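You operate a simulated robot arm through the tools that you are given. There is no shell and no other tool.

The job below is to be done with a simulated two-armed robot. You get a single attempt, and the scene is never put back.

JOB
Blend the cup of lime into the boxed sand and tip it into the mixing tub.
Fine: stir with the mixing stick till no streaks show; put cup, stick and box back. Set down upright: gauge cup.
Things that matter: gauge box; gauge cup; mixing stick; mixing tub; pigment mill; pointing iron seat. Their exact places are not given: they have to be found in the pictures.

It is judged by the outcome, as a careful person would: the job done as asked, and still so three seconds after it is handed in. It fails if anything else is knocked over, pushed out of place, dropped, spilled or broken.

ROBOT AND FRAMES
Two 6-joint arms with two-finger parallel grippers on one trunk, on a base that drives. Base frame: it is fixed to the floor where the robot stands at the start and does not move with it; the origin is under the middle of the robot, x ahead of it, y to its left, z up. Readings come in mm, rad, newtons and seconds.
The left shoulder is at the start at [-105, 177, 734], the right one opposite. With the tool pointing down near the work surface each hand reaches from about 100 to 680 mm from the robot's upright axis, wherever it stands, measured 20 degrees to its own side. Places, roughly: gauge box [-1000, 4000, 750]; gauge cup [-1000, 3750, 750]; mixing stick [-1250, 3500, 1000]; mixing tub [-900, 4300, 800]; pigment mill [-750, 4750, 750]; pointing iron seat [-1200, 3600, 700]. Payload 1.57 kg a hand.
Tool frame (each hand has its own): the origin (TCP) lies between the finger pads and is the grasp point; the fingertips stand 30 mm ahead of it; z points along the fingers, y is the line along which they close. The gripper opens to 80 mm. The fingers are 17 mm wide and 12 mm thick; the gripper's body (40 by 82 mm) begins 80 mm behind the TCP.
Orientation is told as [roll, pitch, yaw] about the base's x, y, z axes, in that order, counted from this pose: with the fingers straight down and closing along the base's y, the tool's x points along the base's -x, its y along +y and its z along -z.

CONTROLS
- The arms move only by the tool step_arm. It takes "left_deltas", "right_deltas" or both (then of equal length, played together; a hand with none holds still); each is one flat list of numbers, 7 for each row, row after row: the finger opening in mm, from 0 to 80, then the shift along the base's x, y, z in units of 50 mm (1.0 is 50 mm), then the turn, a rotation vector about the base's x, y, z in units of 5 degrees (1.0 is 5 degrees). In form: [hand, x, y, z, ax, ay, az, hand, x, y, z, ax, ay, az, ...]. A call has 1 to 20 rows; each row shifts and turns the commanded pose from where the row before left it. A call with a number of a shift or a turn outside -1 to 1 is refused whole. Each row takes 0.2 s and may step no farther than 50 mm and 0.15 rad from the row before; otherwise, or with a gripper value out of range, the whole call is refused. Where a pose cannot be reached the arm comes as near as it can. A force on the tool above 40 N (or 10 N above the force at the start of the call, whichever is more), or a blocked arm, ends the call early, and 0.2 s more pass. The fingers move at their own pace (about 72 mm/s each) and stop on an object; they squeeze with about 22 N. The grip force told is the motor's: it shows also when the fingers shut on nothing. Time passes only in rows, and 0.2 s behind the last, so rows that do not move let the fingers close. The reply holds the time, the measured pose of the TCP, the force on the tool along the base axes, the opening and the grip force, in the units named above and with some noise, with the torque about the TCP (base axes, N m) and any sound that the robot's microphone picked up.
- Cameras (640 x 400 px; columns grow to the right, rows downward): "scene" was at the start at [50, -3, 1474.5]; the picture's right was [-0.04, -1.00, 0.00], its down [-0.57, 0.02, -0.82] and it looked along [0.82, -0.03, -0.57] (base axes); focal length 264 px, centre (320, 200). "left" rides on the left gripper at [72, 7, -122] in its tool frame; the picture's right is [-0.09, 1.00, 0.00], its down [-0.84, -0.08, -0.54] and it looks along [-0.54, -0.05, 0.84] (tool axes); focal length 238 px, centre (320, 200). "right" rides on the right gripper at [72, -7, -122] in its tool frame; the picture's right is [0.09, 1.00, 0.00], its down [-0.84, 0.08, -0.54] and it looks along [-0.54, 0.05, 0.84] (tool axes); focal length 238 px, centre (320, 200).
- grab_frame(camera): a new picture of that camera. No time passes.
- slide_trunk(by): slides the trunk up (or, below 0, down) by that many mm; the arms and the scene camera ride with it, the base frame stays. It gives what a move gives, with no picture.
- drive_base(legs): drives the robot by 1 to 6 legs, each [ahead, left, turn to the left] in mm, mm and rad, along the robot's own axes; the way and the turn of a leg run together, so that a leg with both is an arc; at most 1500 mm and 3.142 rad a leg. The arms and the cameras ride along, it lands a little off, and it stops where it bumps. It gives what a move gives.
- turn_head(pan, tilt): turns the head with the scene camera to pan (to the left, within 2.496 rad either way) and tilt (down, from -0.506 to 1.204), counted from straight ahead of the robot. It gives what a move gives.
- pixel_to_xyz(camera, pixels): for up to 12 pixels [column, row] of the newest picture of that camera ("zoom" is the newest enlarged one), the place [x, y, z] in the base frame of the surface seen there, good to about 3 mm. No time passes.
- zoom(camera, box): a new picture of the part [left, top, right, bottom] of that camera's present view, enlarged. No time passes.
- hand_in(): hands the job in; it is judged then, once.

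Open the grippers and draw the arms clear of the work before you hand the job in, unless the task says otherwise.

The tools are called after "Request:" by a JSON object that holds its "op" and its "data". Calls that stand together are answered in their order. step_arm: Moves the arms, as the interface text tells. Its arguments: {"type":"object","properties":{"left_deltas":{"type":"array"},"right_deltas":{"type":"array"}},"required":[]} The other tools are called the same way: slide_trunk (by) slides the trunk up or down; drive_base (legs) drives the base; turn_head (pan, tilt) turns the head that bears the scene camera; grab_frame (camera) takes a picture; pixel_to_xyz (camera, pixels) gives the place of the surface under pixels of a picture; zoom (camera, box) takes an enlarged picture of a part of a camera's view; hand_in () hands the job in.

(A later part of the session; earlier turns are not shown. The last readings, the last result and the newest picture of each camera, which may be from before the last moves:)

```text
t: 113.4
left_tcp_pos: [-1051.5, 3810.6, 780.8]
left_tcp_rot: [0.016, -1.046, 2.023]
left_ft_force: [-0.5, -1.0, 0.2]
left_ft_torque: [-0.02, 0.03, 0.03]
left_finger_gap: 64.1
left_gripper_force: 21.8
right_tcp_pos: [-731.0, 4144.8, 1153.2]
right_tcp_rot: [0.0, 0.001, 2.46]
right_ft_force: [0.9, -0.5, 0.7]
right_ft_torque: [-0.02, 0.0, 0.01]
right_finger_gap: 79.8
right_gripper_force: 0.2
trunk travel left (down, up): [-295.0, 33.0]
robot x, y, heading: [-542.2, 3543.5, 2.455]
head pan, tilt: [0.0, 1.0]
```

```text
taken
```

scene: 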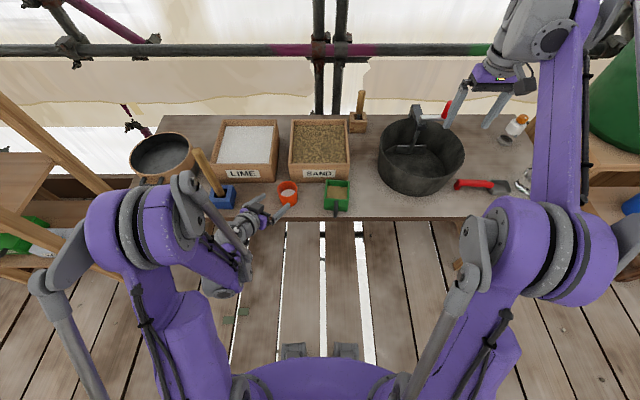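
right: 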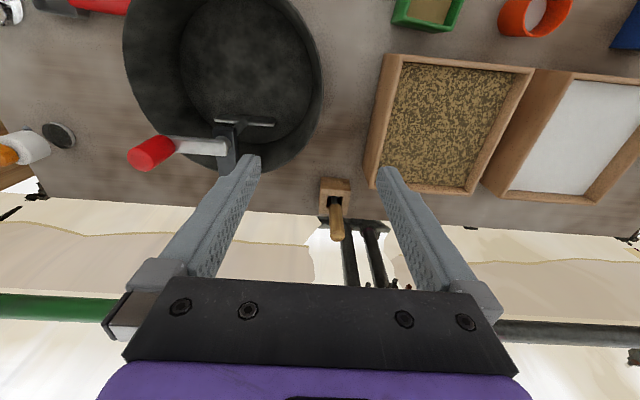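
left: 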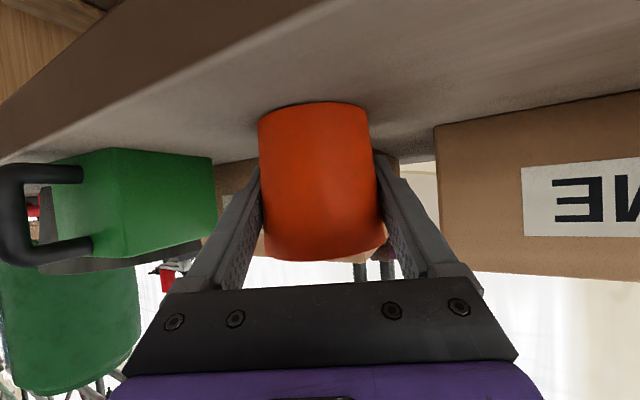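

At 780.8 versus 780.1 at grasp; 1 mm more, then open slowly.

Request:
{"op": "step_arm", "data": {"left_deltas": [55, 0, 0, -0.02, 0, 0, 0, 55, 0, 0, -0.01, 0, 0, 0, 55, 0, 0, 0, 0, 0, 0]}}

Request:
{"op": "step_arm", "data": {"left_deltas": [68, 0, 0, 0, 0, 0, 0, 72, 0, 0, 0, 0, 0, 0, 76, 0, 0, 0, 0, 0, 0, 80, 0, 0, 0, 0, 0, 0, 80, 0, 0, 0, 0, 0, 0]}}

Request:
{"op": "grab_frame", "data": {"camera": "left"}}

Request:
{"op": "zoom", "data": {"camera": "scene", "box": [220, 150, 380, 255]}}

```text
t: 114.2
left_tcp_pos: [-1052.0, 3811.9, 780.1]
left_tcp_rot: [0.017, -1.049, 2.022]
left_ft_force: [-0.7, 1.0, 8.9]
left_ft_torque: [-0.09, 0.24, -0.04]
left_finger_gap: 64.0
left_gripper_force: 21.2
right_tcp_pos: [-730.0, 4144.0, 1153.3]
right_tcp_rot: [0.0, 0.0, 2.46]
right_ft_force: [0.0, -0.1, -0.4]
right_ft_torque: [0.01, 0.01, 0.0]
right_finger_gap: 80.1
right_gripper_force: 0.1
trunk travel left (down, up): [-295.0, 33.0]
robot x, y, heading: [-545.9, 3546.8, 2.462]
head pan, tilt: [0.0, 1.0]
```

```text
t: 115.4
left_tcp_pos: [-1050.6, 3811.8, 779.7]
left_tcp_rot: [0.016, -1.048, 2.023]
left_ft_force: [0.6, 0.6, 0.3]
left_ft_torque: [-0.01, -0.02, 0.01]
left_finger_gap: 79.9
left_gripper_force: 0.0
right_tcp_pos: [-729.1, 4145.4, 1152.6]
right_tcp_rot: [0.0, 0.0, 2.459]
right_ft_force: [-0.4, 0.4, 0.6]
right_ft_torque: [0.02, -0.05, 0.0]
right_finger_gap: 80.0
right_gripper_force: 0.1
trunk travel left (down, up): [-295.0, 33.0]
robot x, y, heading: [-544.6, 3546.4, 2.461]
head pan, tilt: [0.0, 1.0]
```

```text
taken
```

left: 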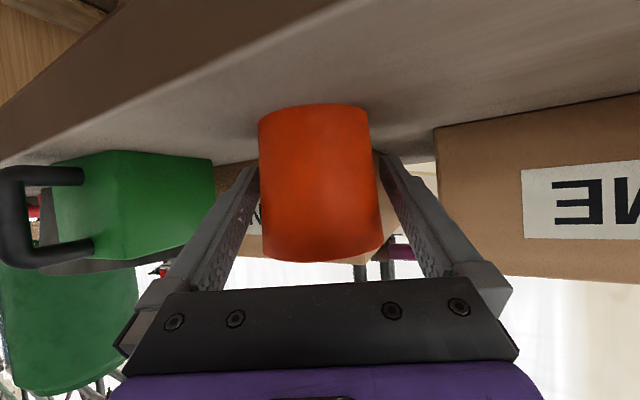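

```text
3.81 times, centred on (300, 202) of scene
```

zoom: 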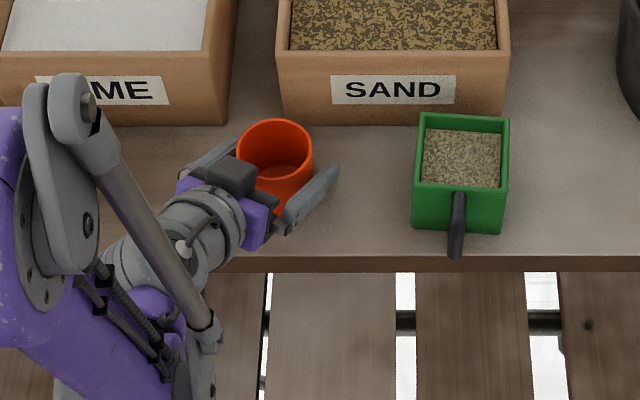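

Cup is released, upright in its place. I retreat along the tool axis, then raise and turn the tool straight down.

Request:
{"op": "step_arm", "data": {"left_deltas": [80, 0.168, -0.342, 0.22, 0, 0, 0, 80, 0.168, -0.342, 0.22, 0, 0, 0, 80, 0.168, -0.342, 0.22, 0, 0, 0, 80, 0.168, -0.342, 0.22, 0, 0, 0, 80, 0.168, -0.342, 0.22, 0, 0, 0, 80, 0, 0, 0.8, 0, 0, 0, 80, 0, 0, 0.8, 0, 0, 0, 80, 0, 0, 0.8, -0.99, -0.48, 0, 80, 0, 0, 0.8, -0.99, -0.48, 0, 80, 0, 0, 0.8, -0.99, -0.48, 0, 80, 0, 0, 0.8, -0.99, -0.48, 0, 80, 0, 0, 0.4, -0.99, -0.48, 0, 80, 0, 0, 0, -0.99, -0.48, 0, 80, 0, 0, 0, -0.99, -0.48, 0, 80, 0, 0, 0, -0.99, -0.48, 0, 80, 0, 0, 0, -0.99, -0.48, 0, 80, 0, 0, 0, -0.99, -0.48, 0, 80, 0, 0, 0, -0.99, -0.48, 0]}}

Request:
{"op": "grab_frame", "data": {"camera": "scene"}}

```text
t: 119.2
left_tcp_pos: [-1052.0, 3664.4, 1100.5]
left_tcp_rot: [-0.152, -0.217, 2.03]
left_ft_force: [0.2, 0.4, -0.2]
left_ft_torque: [-0.01, -0.02, 0.0]
left_finger_gap: 80.1
left_gripper_force: 0.1
left hand out of reach, approached as far as the arm can: row 4, 13, 14, 15, 16, 17, 18
right_tcp_pos: [-730.8, 4144.8, 1153.5]
right_tcp_rot: [0.001, 0.0, 2.459]
right_ft_force: [-0.3, -0.1, 0.2]
right_ft_torque: [-0.02, -0.03, 0.0]
right_finger_gap: 79.7
right_gripper_force: 0.0
trunk travel left (down, up): [-295.0, 33.0]
robot x, y, heading: [-546.9, 3540.3, 2.46]
head pan, tilt: [0.0, 1.0]
```

```text
taken
```

scene: 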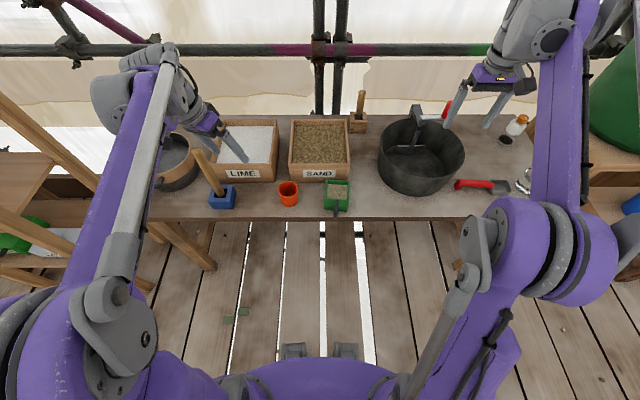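

The arm ended near tool-down at (-1052,3664,1100) but at awkward reach. I straighten the orientation, then drive 120 mm forward for better reach.

Request:
{"op": "step_arm", "data": {"left_deltas": [80, 0, 0, 0, -1.0, 0.153, 0, 80, 0, 0, 0, -1.0, 0.153, 0, 80, 0, 0, 0, -1.0, 0.153, 0, 80, 0, 0, 0, 0, 0, 0.98, 80, 0, 0, 0, 0, 0, 0.98, 80, 0, 0, 0, 0, 0, 0.98, 80, 0, 0, 0, 0, 0, 0.98, 80, 0, 0, 0, 0, 0, 0.98]}}

Request:
{"op": "drive_base", "data": {"legs": [[120, 0, 0]]}}

Request:
{"op": "grab_frame", "data": {"camera": "scene"}}

```text
t: 121.0
left_tcp_pos: [-1063.1, 3641.9, 1101.2]
left_tcp_rot: [-0.185, -0.228, 2.462]
left_ft_force: [0.7, -0.3, 1.4]
left_ft_torque: [0.03, 0.01, -0.01]
left_finger_gap: 80.1
left_gripper_force: 0.0
left hand out of reach, approached as far as the arm can: row 1, 2, 3, 5, 6, 7, 8
right_tcp_pos: [-730.1, 4144.0, 1152.6]
right_tcp_rot: [0.0, 0.001, 2.458]
right_ft_force: [0.5, 0.7, -0.7]
right_ft_torque: [-0.03, 0.03, 0.01]
right_finger_gap: 79.8
right_gripper_force: 0.0
trunk travel left (down, up): [-295.0, 33.0]
robot x, y, heading: [-547.5, 3542.2, 2.457]
head pan, tilt: [0.0, 1.0]
```

```text
t: 122.3
left_tcp_pos: [-1153.6, 3717.0, 1100.3]
left_tcp_rot: [-0.186, -0.23, 2.459]
left_ft_force: [0.1, -1.0, -0.5]
left_ft_torque: [0.0, 0.03, -0.01]
left_finger_gap: 80.0
left_gripper_force: 0.1
right_tcp_pos: [-820.8, 4217.9, 1153.2]
right_tcp_rot: [0.0, 0.0, 2.459]
right_ft_force: [0.5, 0.5, 0.1]
right_ft_torque: [0.01, 0.0, 0.0]
right_finger_gap: 80.0
right_gripper_force: 0.1
trunk travel left (down, up): [-295.0, 33.0]
robot x, y, heading: [-636.6, 3616.3, 2.456]
head pan, tilt: [0.0, 1.0]
```

```text
taken
```

scene: 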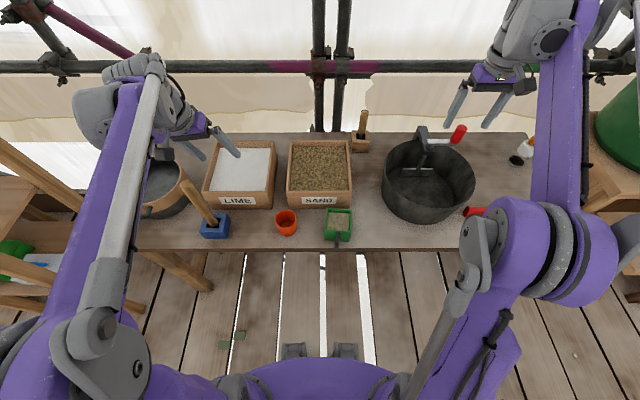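

The left wrist seems to be in another branch, unable to point fully down here. I zoom on the wrist to understand.

Request:
{"op": "zoom", "data": {"camera": "scene", "box": [50, 30, 290, 180]}}

Request:
{"op": "zoom", "data": {"camera": "scene", "box": [420, 0, 640, 138]}}

```text
2.67 times, centred on (170, 105) of scene
```

zoom: 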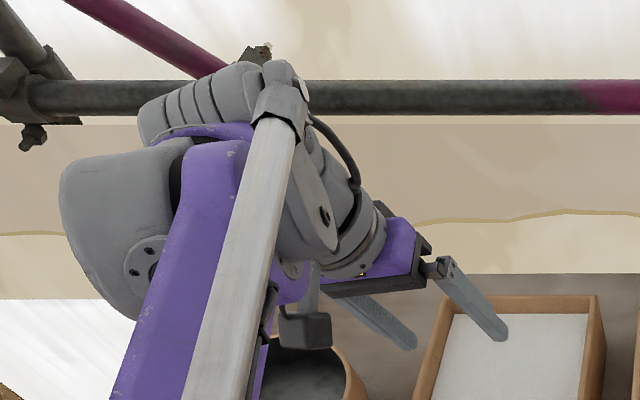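

```text
2.90 times, centred on (530, 69) of scene
```

zoom: 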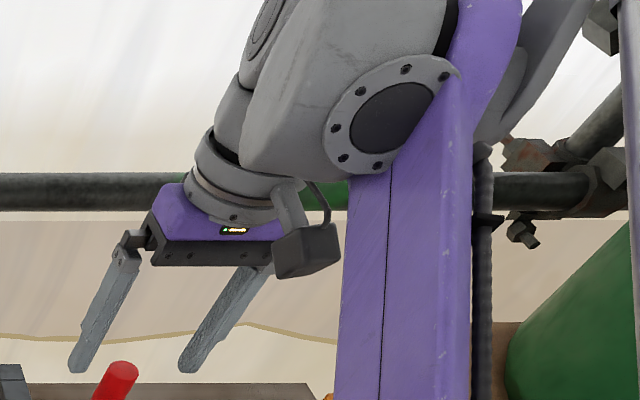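

The wrist looks normal but tilted. I move toward the original free-space pose (a bit right and up) while straightening, to recover tool-down.

Request:
{"op": "step_arm", "data": {"left_deltas": [80, 0.24, 0.3, 0.28, -0.82, -0.175, 0, 80, 0.24, 0.3, 0.28, -0.82, -0.175, 0, 80, 0.24, 0.3, 0.28, -0.82, -0.175, 0, 80, 0.24, 0.3, 0.28, -0.82, -0.175, 0, 80, 0, 0, 0, 0, 0, 0]}}

```text
t: 123.5
left_tcp_pos: [-1126.1, 3738.8, 1158.0]
left_tcp_rot: [-0.244, -0.069, 2.449]
left_ft_force: [-0.8, 0.5, -0.4]
left_ft_torque: [0.0, 0.02, -0.03]
left_finger_gap: 80.2
left_gripper_force: 0.0
left hand out of reach, approached as far as the arm can: row 1, 2, 3, 4
right_tcp_pos: [-822.2, 4219.0, 1153.0]
right_tcp_rot: [0.0, 0.0, 2.459]
right_ft_force: [0.0, -0.5, -0.4]
right_ft_torque: [-0.01, -0.01, -0.01]
right_finger_gap: 79.9
right_gripper_force: 0.0
trunk travel left (down, up): [-295.0, 33.0]
robot x, y, heading: [-634.3, 3620.3, 2.457]
head pan, tilt: [0.0, 1.0]
```

Still at a wrist limit. I push a few more rows of straightening rotation to see if the solver passes to the other branch.

Request:
{"op": "step_arm", "data": {"left_deltas": [80, 0, 0, 0, -0.9, 0.4, 0, 80, 0, 0, 0, -0.9, 0.4, 0, 80, 0, 0, 0, -0.9, 0.4, 0, 80, 0, 0, 0, -0.9, 0.4, 0, 80, 0, 0, 0, -0.9, 0.4, 0, 80, 0, 0, 0, -0.9, 0.4, 0]}}

```text
t: 124.9
left_tcp_pos: [-1126.4, 3737.9, 1158.8]
left_tcp_rot: [-0.245, -0.069, 2.45]
left_ft_force: [-0.1, 0.1, 0.0]
left_ft_torque: [0.0, 0.01, -0.05]
left_finger_gap: 80.0
left_gripper_force: 0.1
left hand out of reach, approached as far as the arm can: row 1, 2, 3, 4, 5, 6
right_tcp_pos: [-821.5, 4218.7, 1152.2]
right_tcp_rot: [-0.001, 0.002, 2.457]
right_ft_force: [-1.0, 0.5, -0.2]
right_ft_torque: [-0.01, 0.0, 0.0]
right_finger_gap: 79.9
right_gripper_force: 0.0
trunk travel left (down, up): [-295.0, 33.0]
robot x, y, heading: [-640.1, 3617.7, 2.459]
head pan, tilt: [0.0, 1.0]
```

Not flipping. This branch handles pitched poses well, so I'll grasp the stick with the tool pitched 45°. I set that orientation and move to a point robot-side of the stick, high first.

Request:
{"op": "step_arm", "data": {"left_deltas": [80, 0, -0.5, 0, 0.638, 0.77, 0, 80, 0, -0.5, 0, 0.638, 0.77, 0, 80, 0, -0.5, 0, 0.638, 0.77, 0, 80, 0, -0.5, 0, 0.638, 0.77, 0, 80, 0, -0.5, 0, 0.638, 0.77, 0, 80, 0, -0.4, 0, 0.638, 0.77, 0, 80, 0, 0, -0.3, 0.638, 0.77, 0, 80, 0, 0, -0.3, 0.638, 0.77, 0, 80, 0, 0, -0.3, 0.638, 0.77, 0, 80, 0, 0, 0, -0.68, 0.22, 0.66, 80, 0, 0, 0, -0.68, 0.22, 0.66, 80, 0, 0, 0, -0.68, 0.22, 0.66]}}

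Request:
{"op": "grab_frame", "data": {"camera": "left"}}

Request:
{"op": "grab_frame", "data": {"camera": "scene"}}

```text
t: 127.5
left_tcp_pos: [-1124.6, 3593.2, 1114.2]
left_tcp_rot: [0.01, -0.786, 2.434]
left_ft_force: [-0.3, 0.0, 0.4]
left_ft_torque: [0.0, -0.03, 0.03]
left_finger_gap: 80.1
left_gripper_force: 0.0
right_tcp_pos: [-821.1, 4216.5, 1152.3]
right_tcp_rot: [0.0, 0.002, 2.459]
right_ft_force: [0.6, 0.5, -0.5]
right_ft_torque: [-0.03, 0.01, -0.02]
right_finger_gap: 80.0
right_gripper_force: 0.0
trunk travel left (down, up): [-295.0, 33.0]
robot x, y, heading: [-639.8, 3617.3, 2.465]
head pan, tilt: [0.0, 1.0]
```

```text
taken
```

left: 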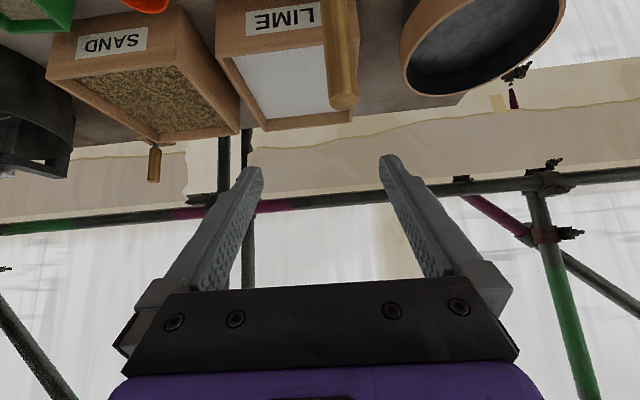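

```text
taken
```

scene: 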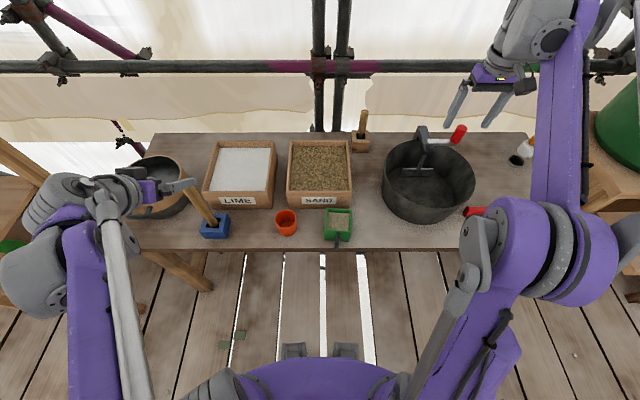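

Tool is pitched 45°; the left camera sees the stick (tip at (342,98)). I measure it there.

Request:
{"op": "zoom", "data": {"camera": "left", "box": [300, 0, 400, 120]}}

Request:
{"op": "pixel_to_xyz", "data": {"camera": "left", "pixels": [[343, 100], [343, 90], [342, 70], [341, 50], [340, 30], [339, 10], [328, 60], [354, 60]]}}

Request:
{"op": "zoom", "data": {"camera": "scene", "box": [170, 160, 260, 250]}}

```text
3.33 times, centred on (350, 60) of left
```

zoom: 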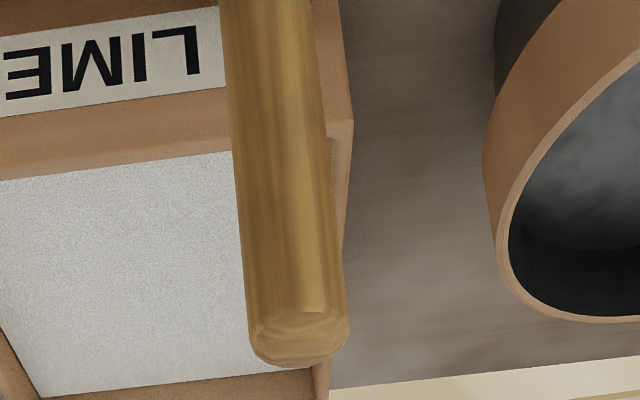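

```text
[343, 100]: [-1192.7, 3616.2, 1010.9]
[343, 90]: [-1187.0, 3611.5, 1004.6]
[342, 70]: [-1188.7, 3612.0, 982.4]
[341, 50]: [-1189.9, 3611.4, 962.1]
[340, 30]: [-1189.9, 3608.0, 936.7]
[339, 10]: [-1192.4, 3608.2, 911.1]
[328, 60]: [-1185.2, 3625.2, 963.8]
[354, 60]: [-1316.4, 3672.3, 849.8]
```

```text
4.44 times, centred on (215, 205) of scene
```

zoom: 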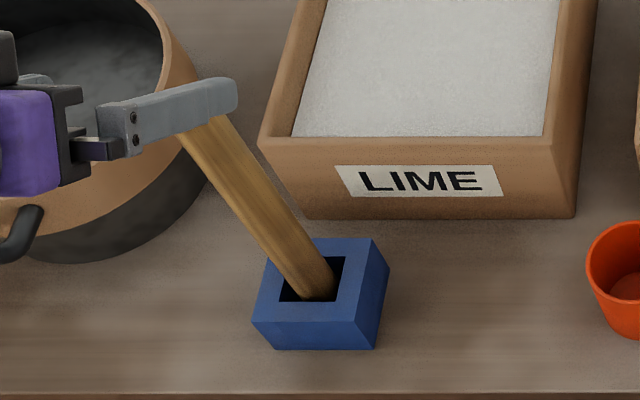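

The stick's centre line needs refining: I measure points along its middle in the newest scene zoom.

Request:
{"op": "pixel_to_xyz", "data": {"camera": "zoom", "pixels": [[220, 160], [240, 190], [262, 220], [280, 245], [300, 270], [317, 260], [283, 295], [313, 258], [345, 257], [335, 300], [300, 255], [370, 240]]}}

```text
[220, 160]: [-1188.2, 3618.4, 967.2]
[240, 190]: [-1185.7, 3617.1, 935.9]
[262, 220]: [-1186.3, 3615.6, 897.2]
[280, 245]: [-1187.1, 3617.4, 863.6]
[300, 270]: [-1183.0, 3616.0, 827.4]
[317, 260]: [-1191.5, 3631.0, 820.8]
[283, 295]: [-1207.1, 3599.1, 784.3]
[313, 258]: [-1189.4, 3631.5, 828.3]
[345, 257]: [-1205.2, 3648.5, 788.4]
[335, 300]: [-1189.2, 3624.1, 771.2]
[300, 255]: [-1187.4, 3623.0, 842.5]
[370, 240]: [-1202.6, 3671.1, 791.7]
```

Stick axis ≈ (-1200.5, 3617), vertical. I move to the pre-grasp 100 mm back along the tool axis.

Request:
{"op": "step_arm", "data": {"left_deltas": [80, -0.15, -0.15, -0.6, 0, 0, 0, 80, -0.15, -0.15, -0.6, 0, 0, 0, 80, -0.15, -0.14, -0.66, 0, 0, 0, 80, 0, 0, 0, 0, 0, 0]}}

Request:
{"op": "grab_frame", "data": {"camera": "left"}}

Request:
{"op": "zoom", "data": {"camera": "scene", "box": [130, 160, 260, 260]}}

```text
t: 128.5
left_tcp_pos: [-1148.6, 3572.3, 1019.7]
left_tcp_rot: [0.009, -0.787, 2.436]
left_ft_force: [0.1, -0.9, 0.9]
left_ft_torque: [0.01, 0.02, -0.01]
left_finger_gap: 80.0
left_gripper_force: 0.1
right_tcp_pos: [-820.2, 4218.7, 1152.6]
right_tcp_rot: [0.0, -0.001, 2.458]
right_ft_force: [0.8, 0.0, 0.8]
right_ft_torque: [-0.06, -0.02, 0.01]
right_finger_gap: 80.4
right_gripper_force: 0.0
trunk travel left (down, up): [-295.0, 33.0]
robot x, y, heading: [-637.6, 3618.7, 2.458]
head pan, tilt: [0.0, 1.0]
```

```text
taken
```

left: 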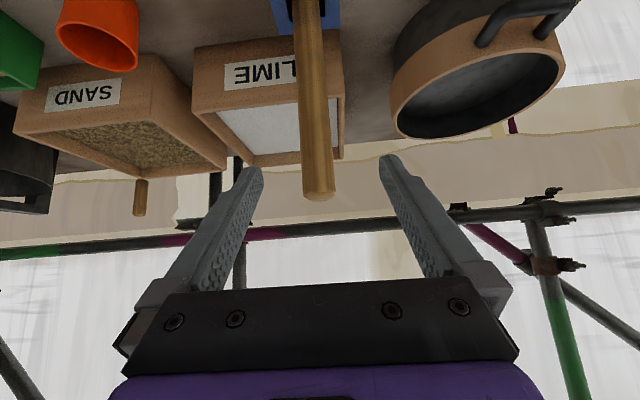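

```text
4.00 times, centred on (195, 210) of scene
```

zoom: 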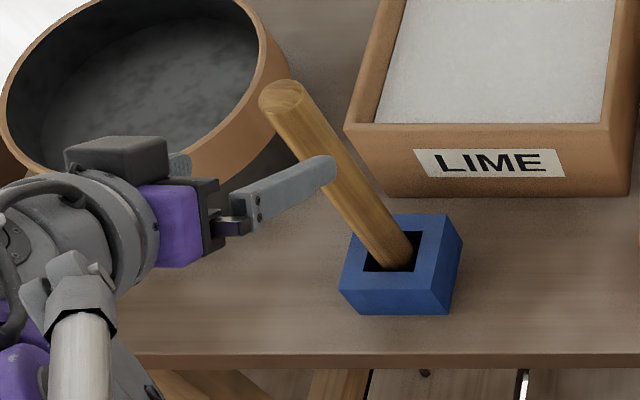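

Stick lies between the fingers (column 316). I advance 100 mm along the tool axis and check.

Request:
{"op": "step_arm", "data": {"left_deltas": [80, -0.26, 0.224, -0.35, 0, 0, 0, 80, -0.26, 0.224, -0.35, 0, 0, 0, 80, -0.26, 0.224, -0.35, 0, 0, 0, 80, -0.26, 0.224, -0.35, 0, 0, 0, 80, 0, 0, 0, 0, 0, 0]}}

Request:
{"op": "grab_frame", "data": {"camera": "left"}}

Request:
{"op": "zoom", "data": {"camera": "scene", "box": [130, 160, 260, 260]}}

```text
t: 129.7
left_tcp_pos: [-1199.1, 3616.2, 948.9]
left_tcp_rot: [0.011, -0.785, 2.433]
left_ft_force: [0.2, 1.0, -1.0]
left_ft_torque: [0.01, 0.03, 0.0]
left_finger_gap: 79.9
left_gripper_force: 0.0
right_tcp_pos: [-821.1, 4219.4, 1153.0]
right_tcp_rot: [-0.001, 0.001, 2.458]
right_ft_force: [0.0, 0.5, 0.3]
right_ft_torque: [0.0, 0.03, 0.02]
right_finger_gap: 80.2
right_gripper_force: 0.0
trunk travel left (down, up): [-295.0, 33.0]
robot x, y, heading: [-636.1, 3619.5, 2.459]
head pan, tilt: [0.0, 1.0]
```

```text
taken
```

left: 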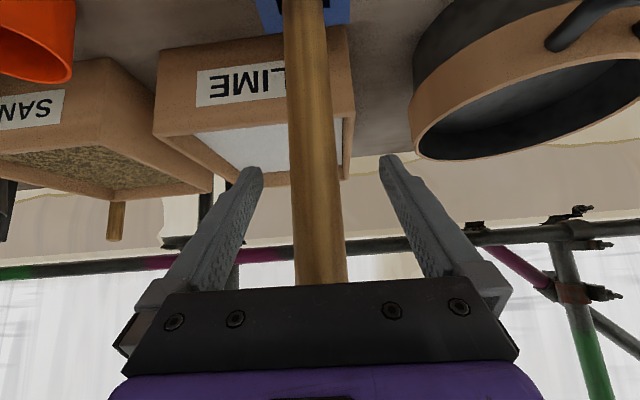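

```text
4.00 times, centred on (195, 210) of scene
```

zoom: 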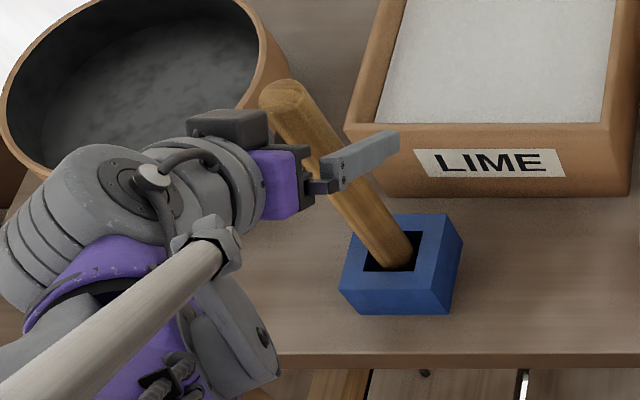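

Stick is between the pads. I close the gripper.

Request:
{"op": "step_arm", "data": {"left_deltas": [60, 0, 0, 0, 0, 0, 0, 40, 0, 0, 0, 0, 0, 0, 15, 0, 0, 0, 0, 0, 0, 15, 0, 0, 0, 0, 0, 0, 15, 0, 0, 0, 0, 0, 0]}}

Request:
{"op": "grab_frame", "data": {"camera": "left"}}

```text
t: 130.9
left_tcp_pos: [-1199.0, 3616.5, 950.7]
left_tcp_rot: [0.01, -0.785, 2.436]
left_ft_force: [0.9, 0.8, 0.2]
left_ft_torque: [0.06, -0.03, 0.01]
left_finger_gap: 29.1
left_gripper_force: 22.0
right_tcp_pos: [-822.1, 4218.3, 1153.1]
right_tcp_rot: [0.0, 0.0, 2.46]
right_ft_force: [0.3, -0.1, 0.3]
right_ft_torque: [0.01, 0.01, 0.02]
right_finger_gap: 80.0
right_gripper_force: 0.0
trunk travel left (down, up): [-295.0, 33.0]
robot x, y, heading: [-637.8, 3623.8, 2.461]
head pan, tilt: [0.0, 1.0]
```

```text
taken
```

left: 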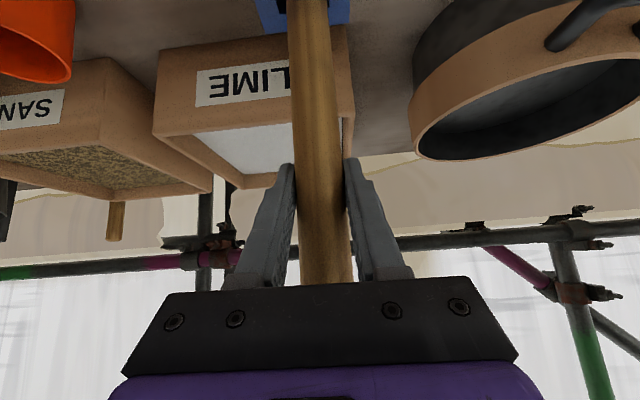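

Gripped (29 mm). I lift straight up 100 mm.

Request:
{"op": "step_arm", "data": {"left_deltas": [15, 0, 0, 0.2, 0, 0, 0, 15, 0, 0, 0.3, 0, 0, 0, 15, 0, 0, 0.5, 0, 0, 0, 15, 0, 0, 0.5, 0, 0, 0, 15, 0, 0, 0.5, 0, 0, 0, 15, 0, 0, 0, 0, 0, 0]}}

Request:
{"op": "grab_frame", "data": {"camera": "scene"}}

Request:
{"op": "grab_frame", "data": {"camera": "left"}}

```text
t: 132.3
left_tcp_pos: [-1199.9, 3616.3, 1050.4]
left_tcp_rot: [0.009, -0.784, 2.437]
left_ft_force: [-0.1, 0.0, -2.1]
left_ft_torque: [-0.04, 0.01, 0.02]
left_finger_gap: 29.2
left_gripper_force: 21.3
right_tcp_pos: [-821.7, 4218.4, 1152.2]
right_tcp_rot: [0.0, 0.001, 2.46]
right_ft_force: [0.4, -0.5, 0.3]
right_ft_torque: [0.01, -0.02, -0.02]
right_finger_gap: 80.0
right_gripper_force: 0.1
trunk travel left (down, up): [-295.0, 33.0]
robot x, y, heading: [-634.9, 3619.6, 2.459]
head pan, tilt: [0.0, 1.0]
```

```text
taken
```

scene: 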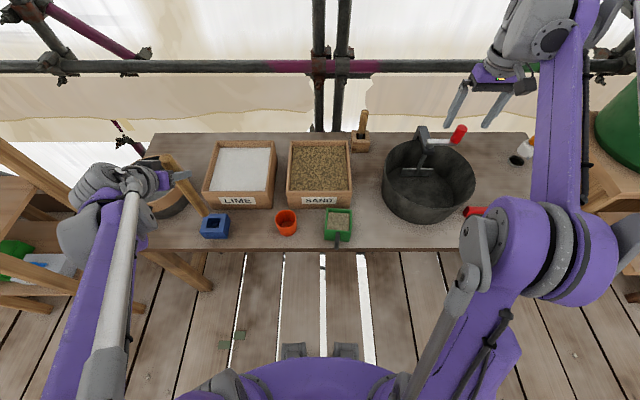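

```text
taken
```

left: 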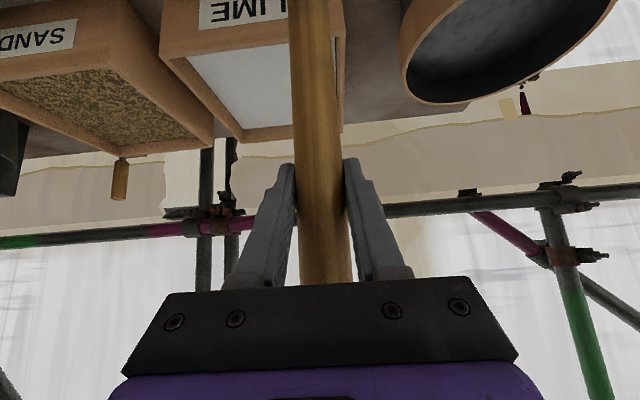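

Stick is out of the seat. I zoom to measure its lower end and the seat's socket.

Request:
{"op": "zoom", "data": {"camera": "scene", "box": [150, 145, 250, 245]}}

Request:
{"op": "pixel_to_xyz", "data": {"camera": "scene", "pixels": [[193, 193], [197, 199], [200, 204], [203, 208], [205, 212], [208, 217], [213, 222], [220, 222], [207, 228], [218, 231], [212, 226], [172, 160]]}}

```text
4.00 times, centred on (200, 195) of scene
```

zoom: 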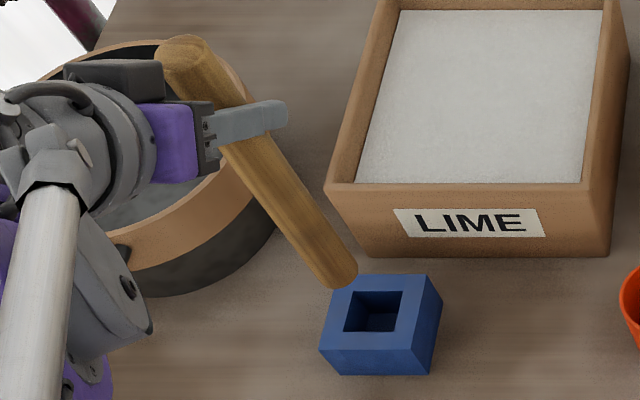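

```text
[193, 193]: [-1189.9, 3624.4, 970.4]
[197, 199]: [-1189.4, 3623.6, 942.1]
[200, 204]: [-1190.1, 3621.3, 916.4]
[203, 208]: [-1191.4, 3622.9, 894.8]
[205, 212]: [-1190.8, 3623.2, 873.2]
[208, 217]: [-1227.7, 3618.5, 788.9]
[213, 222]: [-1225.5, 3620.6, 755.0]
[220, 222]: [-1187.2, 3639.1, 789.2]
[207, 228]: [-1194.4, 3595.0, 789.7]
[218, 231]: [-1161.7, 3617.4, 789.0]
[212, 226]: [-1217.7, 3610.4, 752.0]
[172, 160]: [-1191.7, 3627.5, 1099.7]
```

Stick bottom is ≈195 mm below the TCP. I raise a little and carry it over the box centre (-939,3938), yawing 20° right on the way.

Request:
{"op": "step_arm", "data": {"left_deltas": [15, 0, 0, 0.4, 0, 0, 0, 15, 0.52, 0.643, 0, 0, 0, 0, 15, 0.52, 0.643, 0, 0, 0, 0, 15, 0.52, 0.643, 0, 0, 0, -1, 15, 0.52, 0.643, 0, 0, 0, -1, 15, 0.52, 0.643, 0, 0, 0, -1, 15, 0.52, 0.643, 0, 0, 0, -1, 15, 0.52, 0.643, 0, 0, 0, 0, 15, 0.52, 0.643, 0, 0, 0, 0, 15, 0.52, 0.643, 0, 0, 0, 0, 15, 0.52, 0.643, 0, 0, 0, 0, 15, 0, 0, 0, 0, 0, 0]}}

Request:
{"op": "grab_frame", "data": {"camera": "scene"}}

Request:
{"op": "grab_frame", "data": {"camera": "left"}}

```text
t: 134.9
left_tcp_pos: [-1033.8, 3853.4, 1068.4]
left_tcp_rot: [-0.027, -0.795, 2.089]
left_ft_force: [-0.7, -0.5, -1.6]
left_ft_torque: [0.01, 0.03, 0.0]
left_finger_gap: 29.1
left_gripper_force: 21.6
left hand out of reach, approached as far as the arm can: row 8, 9, 10, 11
right_tcp_pos: [-820.9, 4218.6, 1153.0]
right_tcp_rot: [0.0, -0.002, 2.458]
right_ft_force: [-0.3, 0.0, -0.4]
right_ft_torque: [0.01, -0.01, -0.02]
right_finger_gap: 80.0
right_gripper_force: 0.0
trunk travel left (down, up): [-295.0, 33.0]
robot x, y, heading: [-637.3, 3620.1, 2.46]
head pan, tilt: [0.0, 1.0]
```

```text
taken
```

scene: 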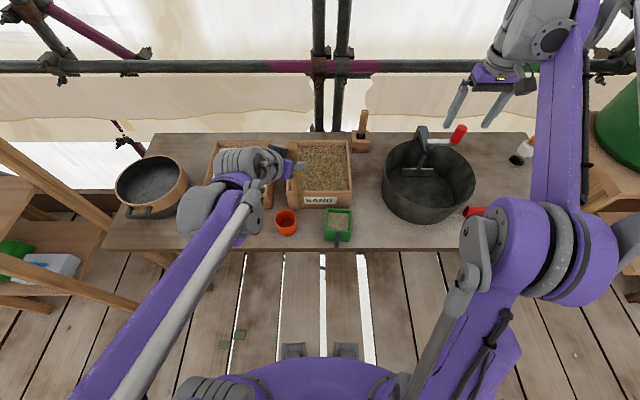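

```text
taken
```

left: 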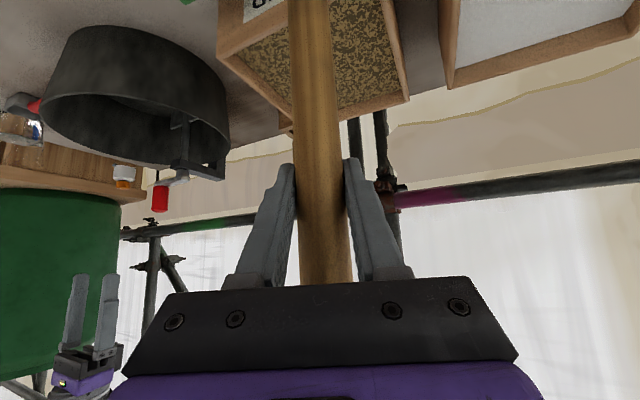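

Clipped at (-1034,3853). I undo the yaw and try going on toward the box from there.

Request:
{"op": "step_arm", "data": {"left_deltas": [15, 0, 0, 0, 0, 0, 1, 15, 0, 0, 0, 0, 0, 1, 15, 0, 0, 0, 0, 0, 1, 15, 0, 0, 0, 0, 0, 1, 15, 0.4, 0.36, 0, 0, 0, 0, 15, 0.4, 0.36, 0, 0, 0, 0]}}

```text
t: 136.3
left_tcp_pos: [-1064.4, 3818.2, 1067.2]
left_tcp_rot: [-0.072, -0.808, 2.26]
left_ft_force: [0.1, -0.8, -1.2]
left_ft_torque: [-0.01, 0.01, -0.01]
left_finger_gap: 29.0
left_gripper_force: 21.9
left hand out of reach, approached as far as the arm can: row 1, 2, 3, 4, 5, 6
right_tcp_pos: [-821.4, 4217.6, 1153.2]
right_tcp_rot: [0.001, -0.001, 2.458]
right_ft_force: [0.0, -0.5, -0.8]
right_ft_torque: [0.0, 0.01, -0.03]
right_finger_gap: 80.1
right_gripper_force: 0.0
trunk travel left (down, up): [-295.0, 33.0]
robot x, y, heading: [-636.2, 3620.5, 2.461]
head pan, tilt: [0.0, 1.0]
```

More negative yaw is the helpful direction. I yaw right progressively while moving toward the box.

Request:
{"op": "step_arm", "data": {"left_deltas": [15, 0, 0, 0, 0, 0, -1, 15, 0, 0, 0, 0, 0, -1, 15, 0, 0, 0, 0, 0, -1, 15, 0.25, 0.25, 0, 0, 0, -1, 15, 0.25, 0.25, 0, 0, 0, -1, 15, 0.25, 0.25, 0, 0, 0, -1, 15, 0.25, 0.25, 0, 0, 0, -1, 15, 0.25, 0.25, 0, 0, 0, -1, 15, 0, 0, 0, 0, 0, 0]}}

```text
t: 138.3
left_tcp_pos: [-1000.4, 3880.9, 1068.0]
left_tcp_rot: [-0.049, -0.804, 1.561]
left_ft_force: [0.3, -0.1, -1.3]
left_ft_torque: [0.0, 0.02, 0.02]
left_finger_gap: 29.0
left_gripper_force: 21.5
right_tcp_pos: [-820.3, 4218.5, 1152.9]
right_tcp_rot: [0.0, 0.0, 2.46]
right_ft_force: [0.0, -0.2, -0.1]
right_ft_torque: [0.0, -0.02, 0.01]
right_finger_gap: 80.0
right_gripper_force: 0.1
trunk travel left (down, up): [-295.0, 33.0]
robot x, y, heading: [-637.7, 3616.9, 2.464]
head pan, tilt: [0.0, 1.0]
```

That works (yaw 1.56). I go on to the box centre with a small tilt correction to make the stick vertical.

Request:
{"op": "step_arm", "data": {"left_deltas": [15, 0.305, 0.285, 0, -0.1, 0.23, 0, 15, 0.305, 0.285, 0, -0.1, 0.24, 0, 15, 0.305, 0.285, 0, 0, 0, 0, 15, 0.305, 0.285, 0, 0, 0, 0, 15, 0, 0, 0, 0, 0, 0]}}

Request:
{"op": "grab_frame", "data": {"camera": "scene"}}

Request:
{"op": "zoom", "data": {"camera": "scene", "box": [260, 140, 420, 260]}}

Request:
{"op": "grab_frame", "data": {"camera": "right"}}

```text
t: 139.5
left_tcp_pos: [-939.4, 3936.7, 1066.1]
left_tcp_rot: [0.009, -0.785, 1.521]
left_ft_force: [0.0, 0.0, -2.2]
left_ft_torque: [0.0, 0.02, 0.04]
left_finger_gap: 29.2
left_gripper_force: 21.8
right_tcp_pos: [-820.8, 4218.5, 1153.5]
right_tcp_rot: [-0.001, 0.001, 2.459]
right_ft_force: [-0.9, -0.8, 0.0]
right_ft_torque: [0.03, 0.02, 0.03]
right_finger_gap: 80.0
right_gripper_force: 0.1
trunk travel left (down, up): [-295.0, 33.0]
robot x, y, heading: [-642.8, 3618.7, 2.458]
head pan, tilt: [0.0, 1.0]
```

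```text
taken
```

scene: 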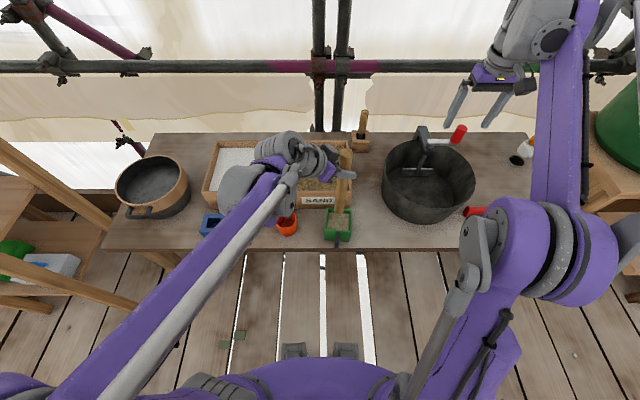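

```text
3.33 times, centred on (340, 200) of scene
```

zoom: 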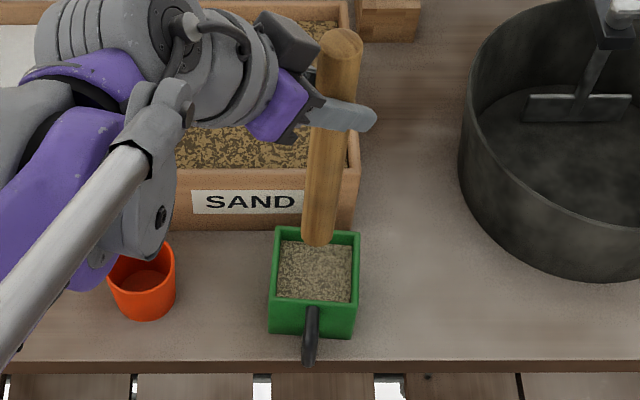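

```text
taken
```

right: 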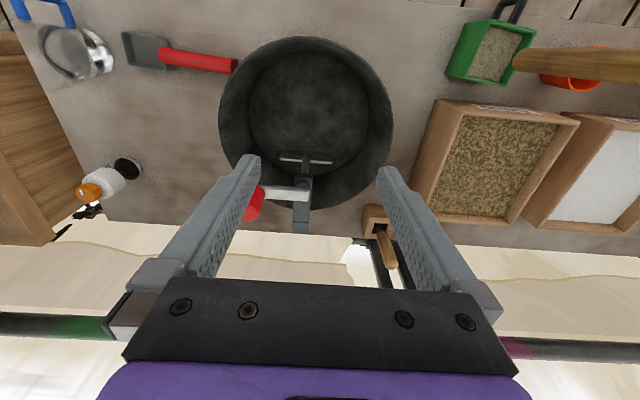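

The stick hangs over the box. I measure stick points, box corners and content surface.

Request:
{"op": "pixel_to_xyz", "data": {"camera": "zoom", "pixels": [[318, 238], [320, 215], [325, 170], [337, 90], [340, 50], [278, 230], [357, 235], [272, 295], [354, 302], [315, 280], [313, 315], [308, 350]]}}

```text
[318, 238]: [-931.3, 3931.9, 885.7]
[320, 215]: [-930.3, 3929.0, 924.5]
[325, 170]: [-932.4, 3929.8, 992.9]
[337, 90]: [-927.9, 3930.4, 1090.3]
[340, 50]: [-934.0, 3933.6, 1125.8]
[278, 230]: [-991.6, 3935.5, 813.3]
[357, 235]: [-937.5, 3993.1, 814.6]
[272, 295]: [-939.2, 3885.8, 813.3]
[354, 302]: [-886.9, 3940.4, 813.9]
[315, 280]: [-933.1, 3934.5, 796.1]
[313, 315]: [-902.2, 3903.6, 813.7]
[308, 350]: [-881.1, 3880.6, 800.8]
```

Stick is vertical, axis ≈(-940,3940), centred over the box; content surface z≈796. I lower it: 80 mm, then slower into the mix.

Request:
{"op": "step_arm", "data": {"left_deltas": [15, 0, 0, -0.5, 0, 0, 0, 15, 0, 0, -0.5, 0, 0, 0, 15, 0, 0, -0.5, 0, 0, 0, 15, 0, 0, -0.2, 0, 0, 0, 15, 0, 0, -0.1, 0, 0, 0, 15, 0, 0, -0.1, 0, 0, 0, 15, 0, 0, -0.1, 0, 0, 0, 15, 0, 0, 0, 0, 0, 0]}}

Request:
{"op": "zoom", "data": {"camera": "scene", "box": [260, 140, 420, 260]}}

```text
t: 141.3
left_tcp_pos: [-940.3, 3938.2, 967.9]
left_tcp_rot: [0.009, -0.786, 1.522]
left_ft_force: [0.1, 0.5, -0.6]
left_ft_torque: [-0.04, -0.02, -0.01]
left_finger_gap: 29.1
left_gripper_force: 21.9
right_tcp_pos: [-821.7, 4219.2, 1152.3]
right_tcp_rot: [0.001, 0.0, 2.461]
right_ft_force: [0.1, 0.6, -0.4]
right_ft_torque: [-0.01, -0.02, -0.03]
right_finger_gap: 79.8
right_gripper_force: 0.1
trunk travel left (down, up): [-295.0, 33.0]
robot x, y, heading: [-636.4, 3619.1, 2.458]
head pan, tilt: [0.0, 1.0]
```

```text
3.33 times, centred on (340, 200) of scene
```

zoom: 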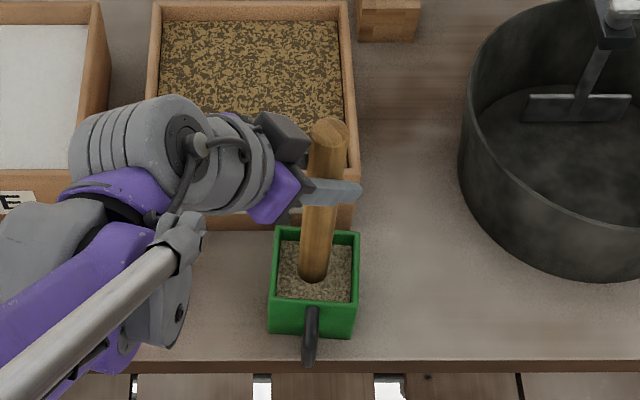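

The stick tip is ~20 mm into the mix. I go 8 mm deeper and stir two circles of 12 mm radius.

Request:
{"op": "step_arm", "data": {"left_deltas": [15, 0, 0, -0.16, 0, 0, 0, 15, 0.24, 0, 0, 0, 0, 0, 15, -0.0703, 0.1697, 0, 0, 0, 0, 15, -0.1697, 0.0703, 0, 0, 0, 0, 15, -0.1697, -0.0703, 0, 0, 0, 0, 15, -0.0703, -0.1697, 0, 0, 0, 0, 15, 0.0703, -0.1697, 0, 0, 0, 0, 15, 0.1697, -0.0703, 0, 0, 0, 0, 15, 0.1697, 0.0703, 0, 0, 0, 0, 15, 0.0703, 0.1697, 0, 0, 0, 0, 15, -0.0703, 0.1697, 0, 0, 0, 0, 15, -0.1697, 0.0703, 0, 0, 0, 0, 15, -0.1697, -0.0703, 0, 0, 0, 0, 15, -0.0703, -0.1697, 0, 0, 0, 0, 15, 0.0703, -0.1697, 0, 0, 0, 0, 15, 0.1697, -0.0703, 0, 0, 0, 0, 15, 0.1697, 0.0703, 0, 0, 0, 0, 15, 0.0703, 0.1697, 0, 0, 0, 0]}}

Request:
{"op": "zoom", "data": {"camera": "scene", "box": [280, 180, 400, 260]}}

```text
t: 145.1
left_tcp_pos: [-929.3, 3937.9, 959.4]
left_tcp_rot: [0.008, -0.784, 1.521]
left_ft_force: [-1.1, -0.3, -0.7]
left_ft_torque: [0.01, 0.03, 0.02]
left_finger_gap: 28.9
left_gripper_force: 21.7
right_tcp_pos: [-822.0, 4218.7, 1153.6]
right_tcp_rot: [0.001, -0.001, 2.46]
right_ft_force: [0.1, 0.3, 0.2]
right_ft_torque: [-0.03, 0.01, 0.0]
right_finger_gap: 80.0
right_gripper_force: 0.2
trunk travel left (down, up): [-295.0, 33.0]
robot x, y, heading: [-638.4, 3616.3, 2.46]
head pan, tilt: [0.0, 1.0]
```

```text
5.00 times, centred on (340, 220) of scene
```

zoom: 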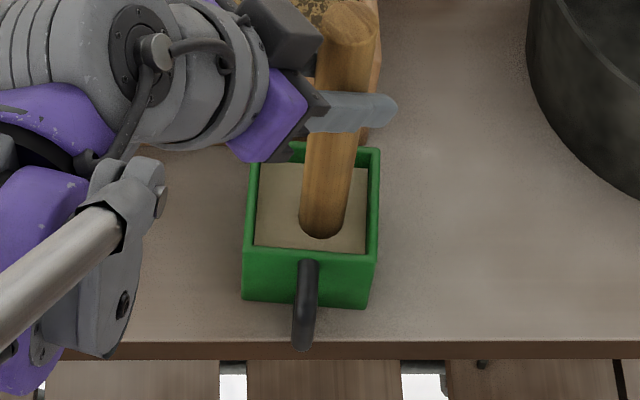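

The mix looks uniform now. I stir two more circles to be sure, ending at the centre.

Request:
{"op": "step_arm", "data": {"left_deltas": [15, -0.0703, 0.1697, 0, 0, 0, 0, 15, -0.1697, 0.0703, 0, 0, 0, 0, 15, -0.1697, -0.0703, 0, 0, 0, 0, 15, -0.0703, -0.1697, 0, 0, 0, 0, 15, 0.0703, -0.1697, 0, 0, 0, 0, 15, 0.1697, -0.0703, 0, 0, 0, 0, 15, 0.1697, 0.0703, 0, 0, 0, 0, 15, 0.0703, 0.1697, 0, 0, 0, 0, 15, -0.0703, 0.1697, 0, 0, 0, 0, 15, -0.1697, 0.0703, 0, 0, 0, 0, 15, -0.1697, -0.0703, 0, 0, 0, 0, 15, -0.0703, -0.1697, 0, 0, 0, 0, 15, 0.0703, -0.1697, 0, 0, 0, 0, 15, 0.1697, -0.0703, 0, 0, 0, 0, 15, 0.1697, 0.0703, 0, 0, 0, 0, 15, 0.0703, 0.1697, 0, 0, 0, 0, 15, -0.24, 0, 0, 0, 0, 0, 15, 0, 0, 0, 0, 0, 0]}}

Request:
{"op": "step_arm", "data": {"left_deltas": [15, 0, 0, 0.2, 0, 0, 0, 15, 0, 0, 0.4, 0, 0, 0, 15, 0, 0, 0.5, 0, 0, 0, 15, 0, 0, 0.5, 0, 0, 0, 15, 0, 0, 0.5, 0, 0, 0, 15, 0, 0, 0, 0, 0, 0]}}

Request:
{"op": "zoom", "data": {"camera": "scene", "box": [260, 160, 400, 260]}}

Request:
{"op": "zoom", "data": {"camera": "right", "box": [400, 0, 640, 150]}}

```text
t: 148.9
left_tcp_pos: [-941.0, 3939.4, 959.1]
left_tcp_rot: [0.009, -0.785, 1.523]
left_ft_force: [0.6, 0.9, -1.7]
left_ft_torque: [0.03, -0.01, 0.02]
left_finger_gap: 29.1
left_gripper_force: 21.9
right_tcp_pos: [-821.6, 4218.8, 1153.4]
right_tcp_rot: [-0.002, 0.0, 2.46]
right_ft_force: [0.2, 0.0, 0.6]
right_ft_torque: [-0.03, -0.03, -0.02]
right_finger_gap: 80.0
right_gripper_force: 0.1
trunk travel left (down, up): [-295.0, 33.0]
robot x, y, heading: [-641.6, 3615.5, 2.46]
head pan, tilt: [0.0, 1.0]
```

```text
t: 150.3
left_tcp_pos: [-941.1, 3936.8, 1064.9]
left_tcp_rot: [0.008, -0.783, 1.522]
left_ft_force: [0.3, -0.1, -1.5]
left_ft_torque: [0.0, 0.0, -0.01]
left_finger_gap: 29.3
left_gripper_force: 21.5
right_tcp_pos: [-821.4, 4218.7, 1152.7]
right_tcp_rot: [-0.001, -0.001, 2.459]
right_ft_force: [-0.7, 0.2, 0.1]
right_ft_torque: [-0.04, -0.05, 0.03]
right_finger_gap: 79.8
right_gripper_force: 0.0
trunk travel left (down, up): [-295.0, 33.0]
robot x, y, heading: [-641.1, 3618.1, 2.453]
head pan, tilt: [0.0, 1.0]
```

```text
4.00 times, centred on (330, 210) of scene
```

zoom: 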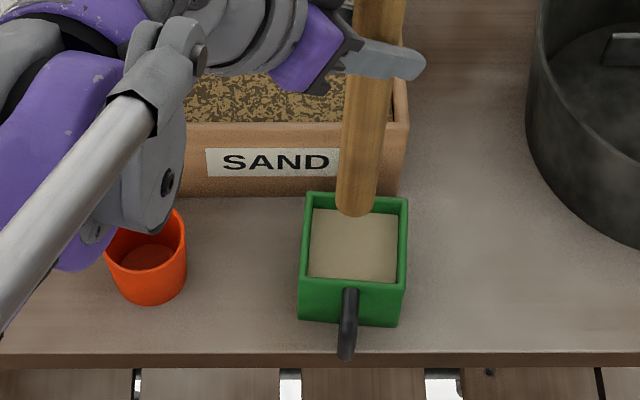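

```text
2.67 times, centred on (520, 75) of right
```

zoom: 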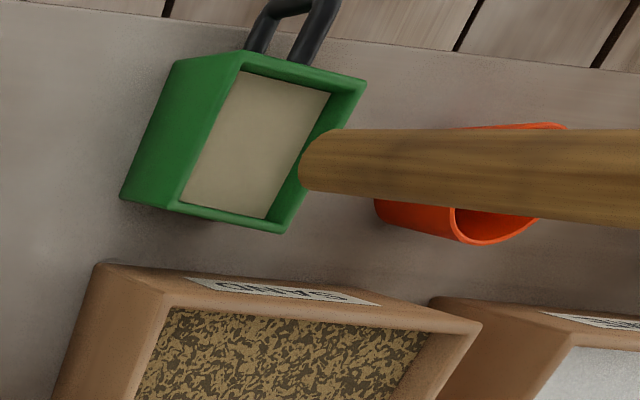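

Mix is streak-free. I carry the stick back above its seat, yawing back as it goes.

Request:
{"op": "step_arm", "data": {"left_deltas": [15, -0.5166, -0.6412, 0, 0, 0, 1, 15, -0.5166, -0.6412, 0, 0, 0, 1, 15, -0.5166, -0.6412, 0, 0, 0, 1, 15, -0.5166, -0.6412, 0, 0, 0, 1, 15, -0.5166, -0.6412, 0, 0, 0, 1, 15, -0.5166, -0.6412, 0, 0, 0, 1, 15, -0.5166, -0.6412, 0, 0, 0, 1, 15, -0.5166, -0.6412, 0, 0, 0, 1, 15, -0.5166, -0.6412, 0, 0, 0, 1, 15, -0.5166, -0.6412, 0, 0, 0, 1, 15, 0, 0, 0, 0, 0, 0.48, 15, 0, 0, 0, 0, 0, 0]}}

Request:
{"op": "zoom", "data": {"camera": "scene", "box": [150, 145, 250, 245]}}

```text
t: 152.9
left_tcp_pos: [-1198.8, 3615.5, 1063.7]
left_tcp_rot: [0.008, -0.787, 2.44]
left_ft_force: [0.5, -0.3, -0.8]
left_ft_torque: [-0.02, 0.0, 0.01]
left_finger_gap: 29.3
left_gripper_force: 21.8
right_tcp_pos: [-821.8, 4218.3, 1153.7]
right_tcp_rot: [-0.001, 0.002, 2.458]
right_ft_force: [0.8, -0.1, -0.3]
right_ft_torque: [0.01, -0.01, 0.01]
right_finger_gap: 79.7
right_gripper_force: 0.1
trunk travel left (down, up): [-295.0, 33.0]
robot x, y, heading: [-638.8, 3617.2, 2.46]
head pan, tilt: [0.0, 1.0]
```

```text
4.00 times, centred on (200, 195) of scene
```

zoom: 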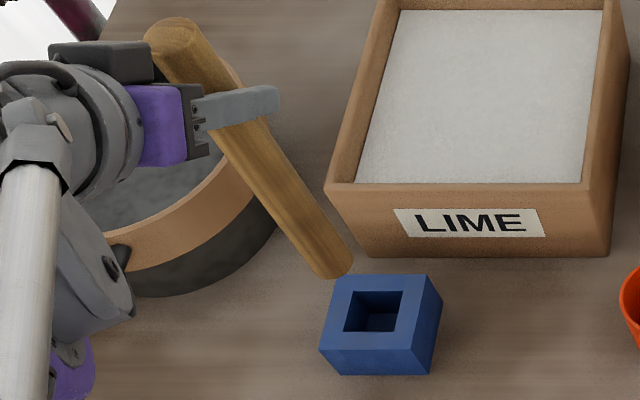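

Above the seat again at nearly the same xy. I measure the socket's rim corners and the stick's lower end to confirm alignment.

Request:
{"op": "pixel_to_xyz", "data": {"camera": "zoom", "pixels": [[351, 288], [405, 289], [397, 334], [342, 334], [337, 277], [427, 277], [412, 350], [321, 349], [330, 262], [310, 230], [290, 200], [270, 168]]}}

```text
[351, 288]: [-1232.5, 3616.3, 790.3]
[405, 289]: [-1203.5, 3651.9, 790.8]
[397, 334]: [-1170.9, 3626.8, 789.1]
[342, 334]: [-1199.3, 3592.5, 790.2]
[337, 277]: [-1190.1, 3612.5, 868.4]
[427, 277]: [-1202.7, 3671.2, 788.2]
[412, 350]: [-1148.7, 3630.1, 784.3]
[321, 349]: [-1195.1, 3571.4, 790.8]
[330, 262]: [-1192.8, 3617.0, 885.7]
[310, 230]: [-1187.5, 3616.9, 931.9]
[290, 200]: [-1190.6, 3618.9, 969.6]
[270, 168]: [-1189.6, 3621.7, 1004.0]
```

Socket centre ≈(-1201.6,3622), stick axis ≈(-1203,3617). I shift +3 mm in y and lower, slowly near the seat.

Request:
{"op": "step_arm", "data": {"left_deltas": [15, 0.02, 0.07, -0.4, 0, 0, 0, 15, 0, 0, -0.5, 0, 0, 0, 15, 0, 0, -0.4, 0, 0, 0, 15, 0, 0, -0.2, 0, 0, 0, 15, 0, 0, -0.2, 0, 0, 0, 15, 0, 0, 0, 0, 0, 0]}}

Request:
{"op": "zoom", "data": {"camera": "scene", "box": [150, 145, 250, 245]}}

```text
t: 154.3
left_tcp_pos: [-1198.6, 3620.5, 979.0]
left_tcp_rot: [0.008, -0.786, 2.437]
left_ft_force: [-0.2, -0.1, -1.7]
left_ft_torque: [0.0, 0.0, -0.04]
left_finger_gap: 29.2
left_gripper_force: 21.6
right_tcp_pos: [-820.8, 4217.8, 1153.2]
right_tcp_rot: [-0.002, -0.001, 2.459]
right_ft_force: [0.1, -0.8, 0.5]
right_ft_torque: [-0.01, -0.02, 0.0]
right_finger_gap: 79.9
right_gripper_force: 0.0
trunk travel left (down, up): [-295.0, 33.0]
robot x, y, heading: [-637.8, 3620.3, 2.462]
head pan, tilt: [0.0, 1.0]
```

```text
4.00 times, centred on (200, 195) of scene
```

zoom: 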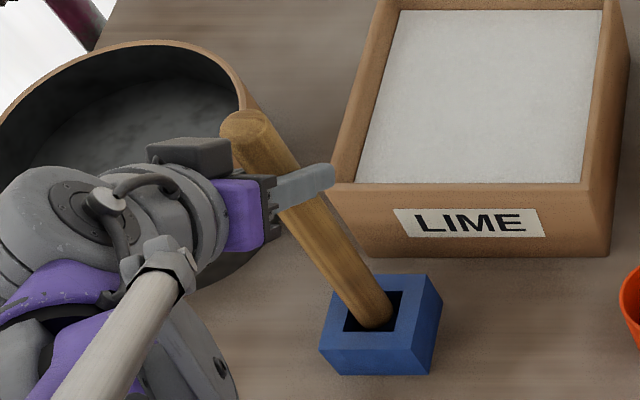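

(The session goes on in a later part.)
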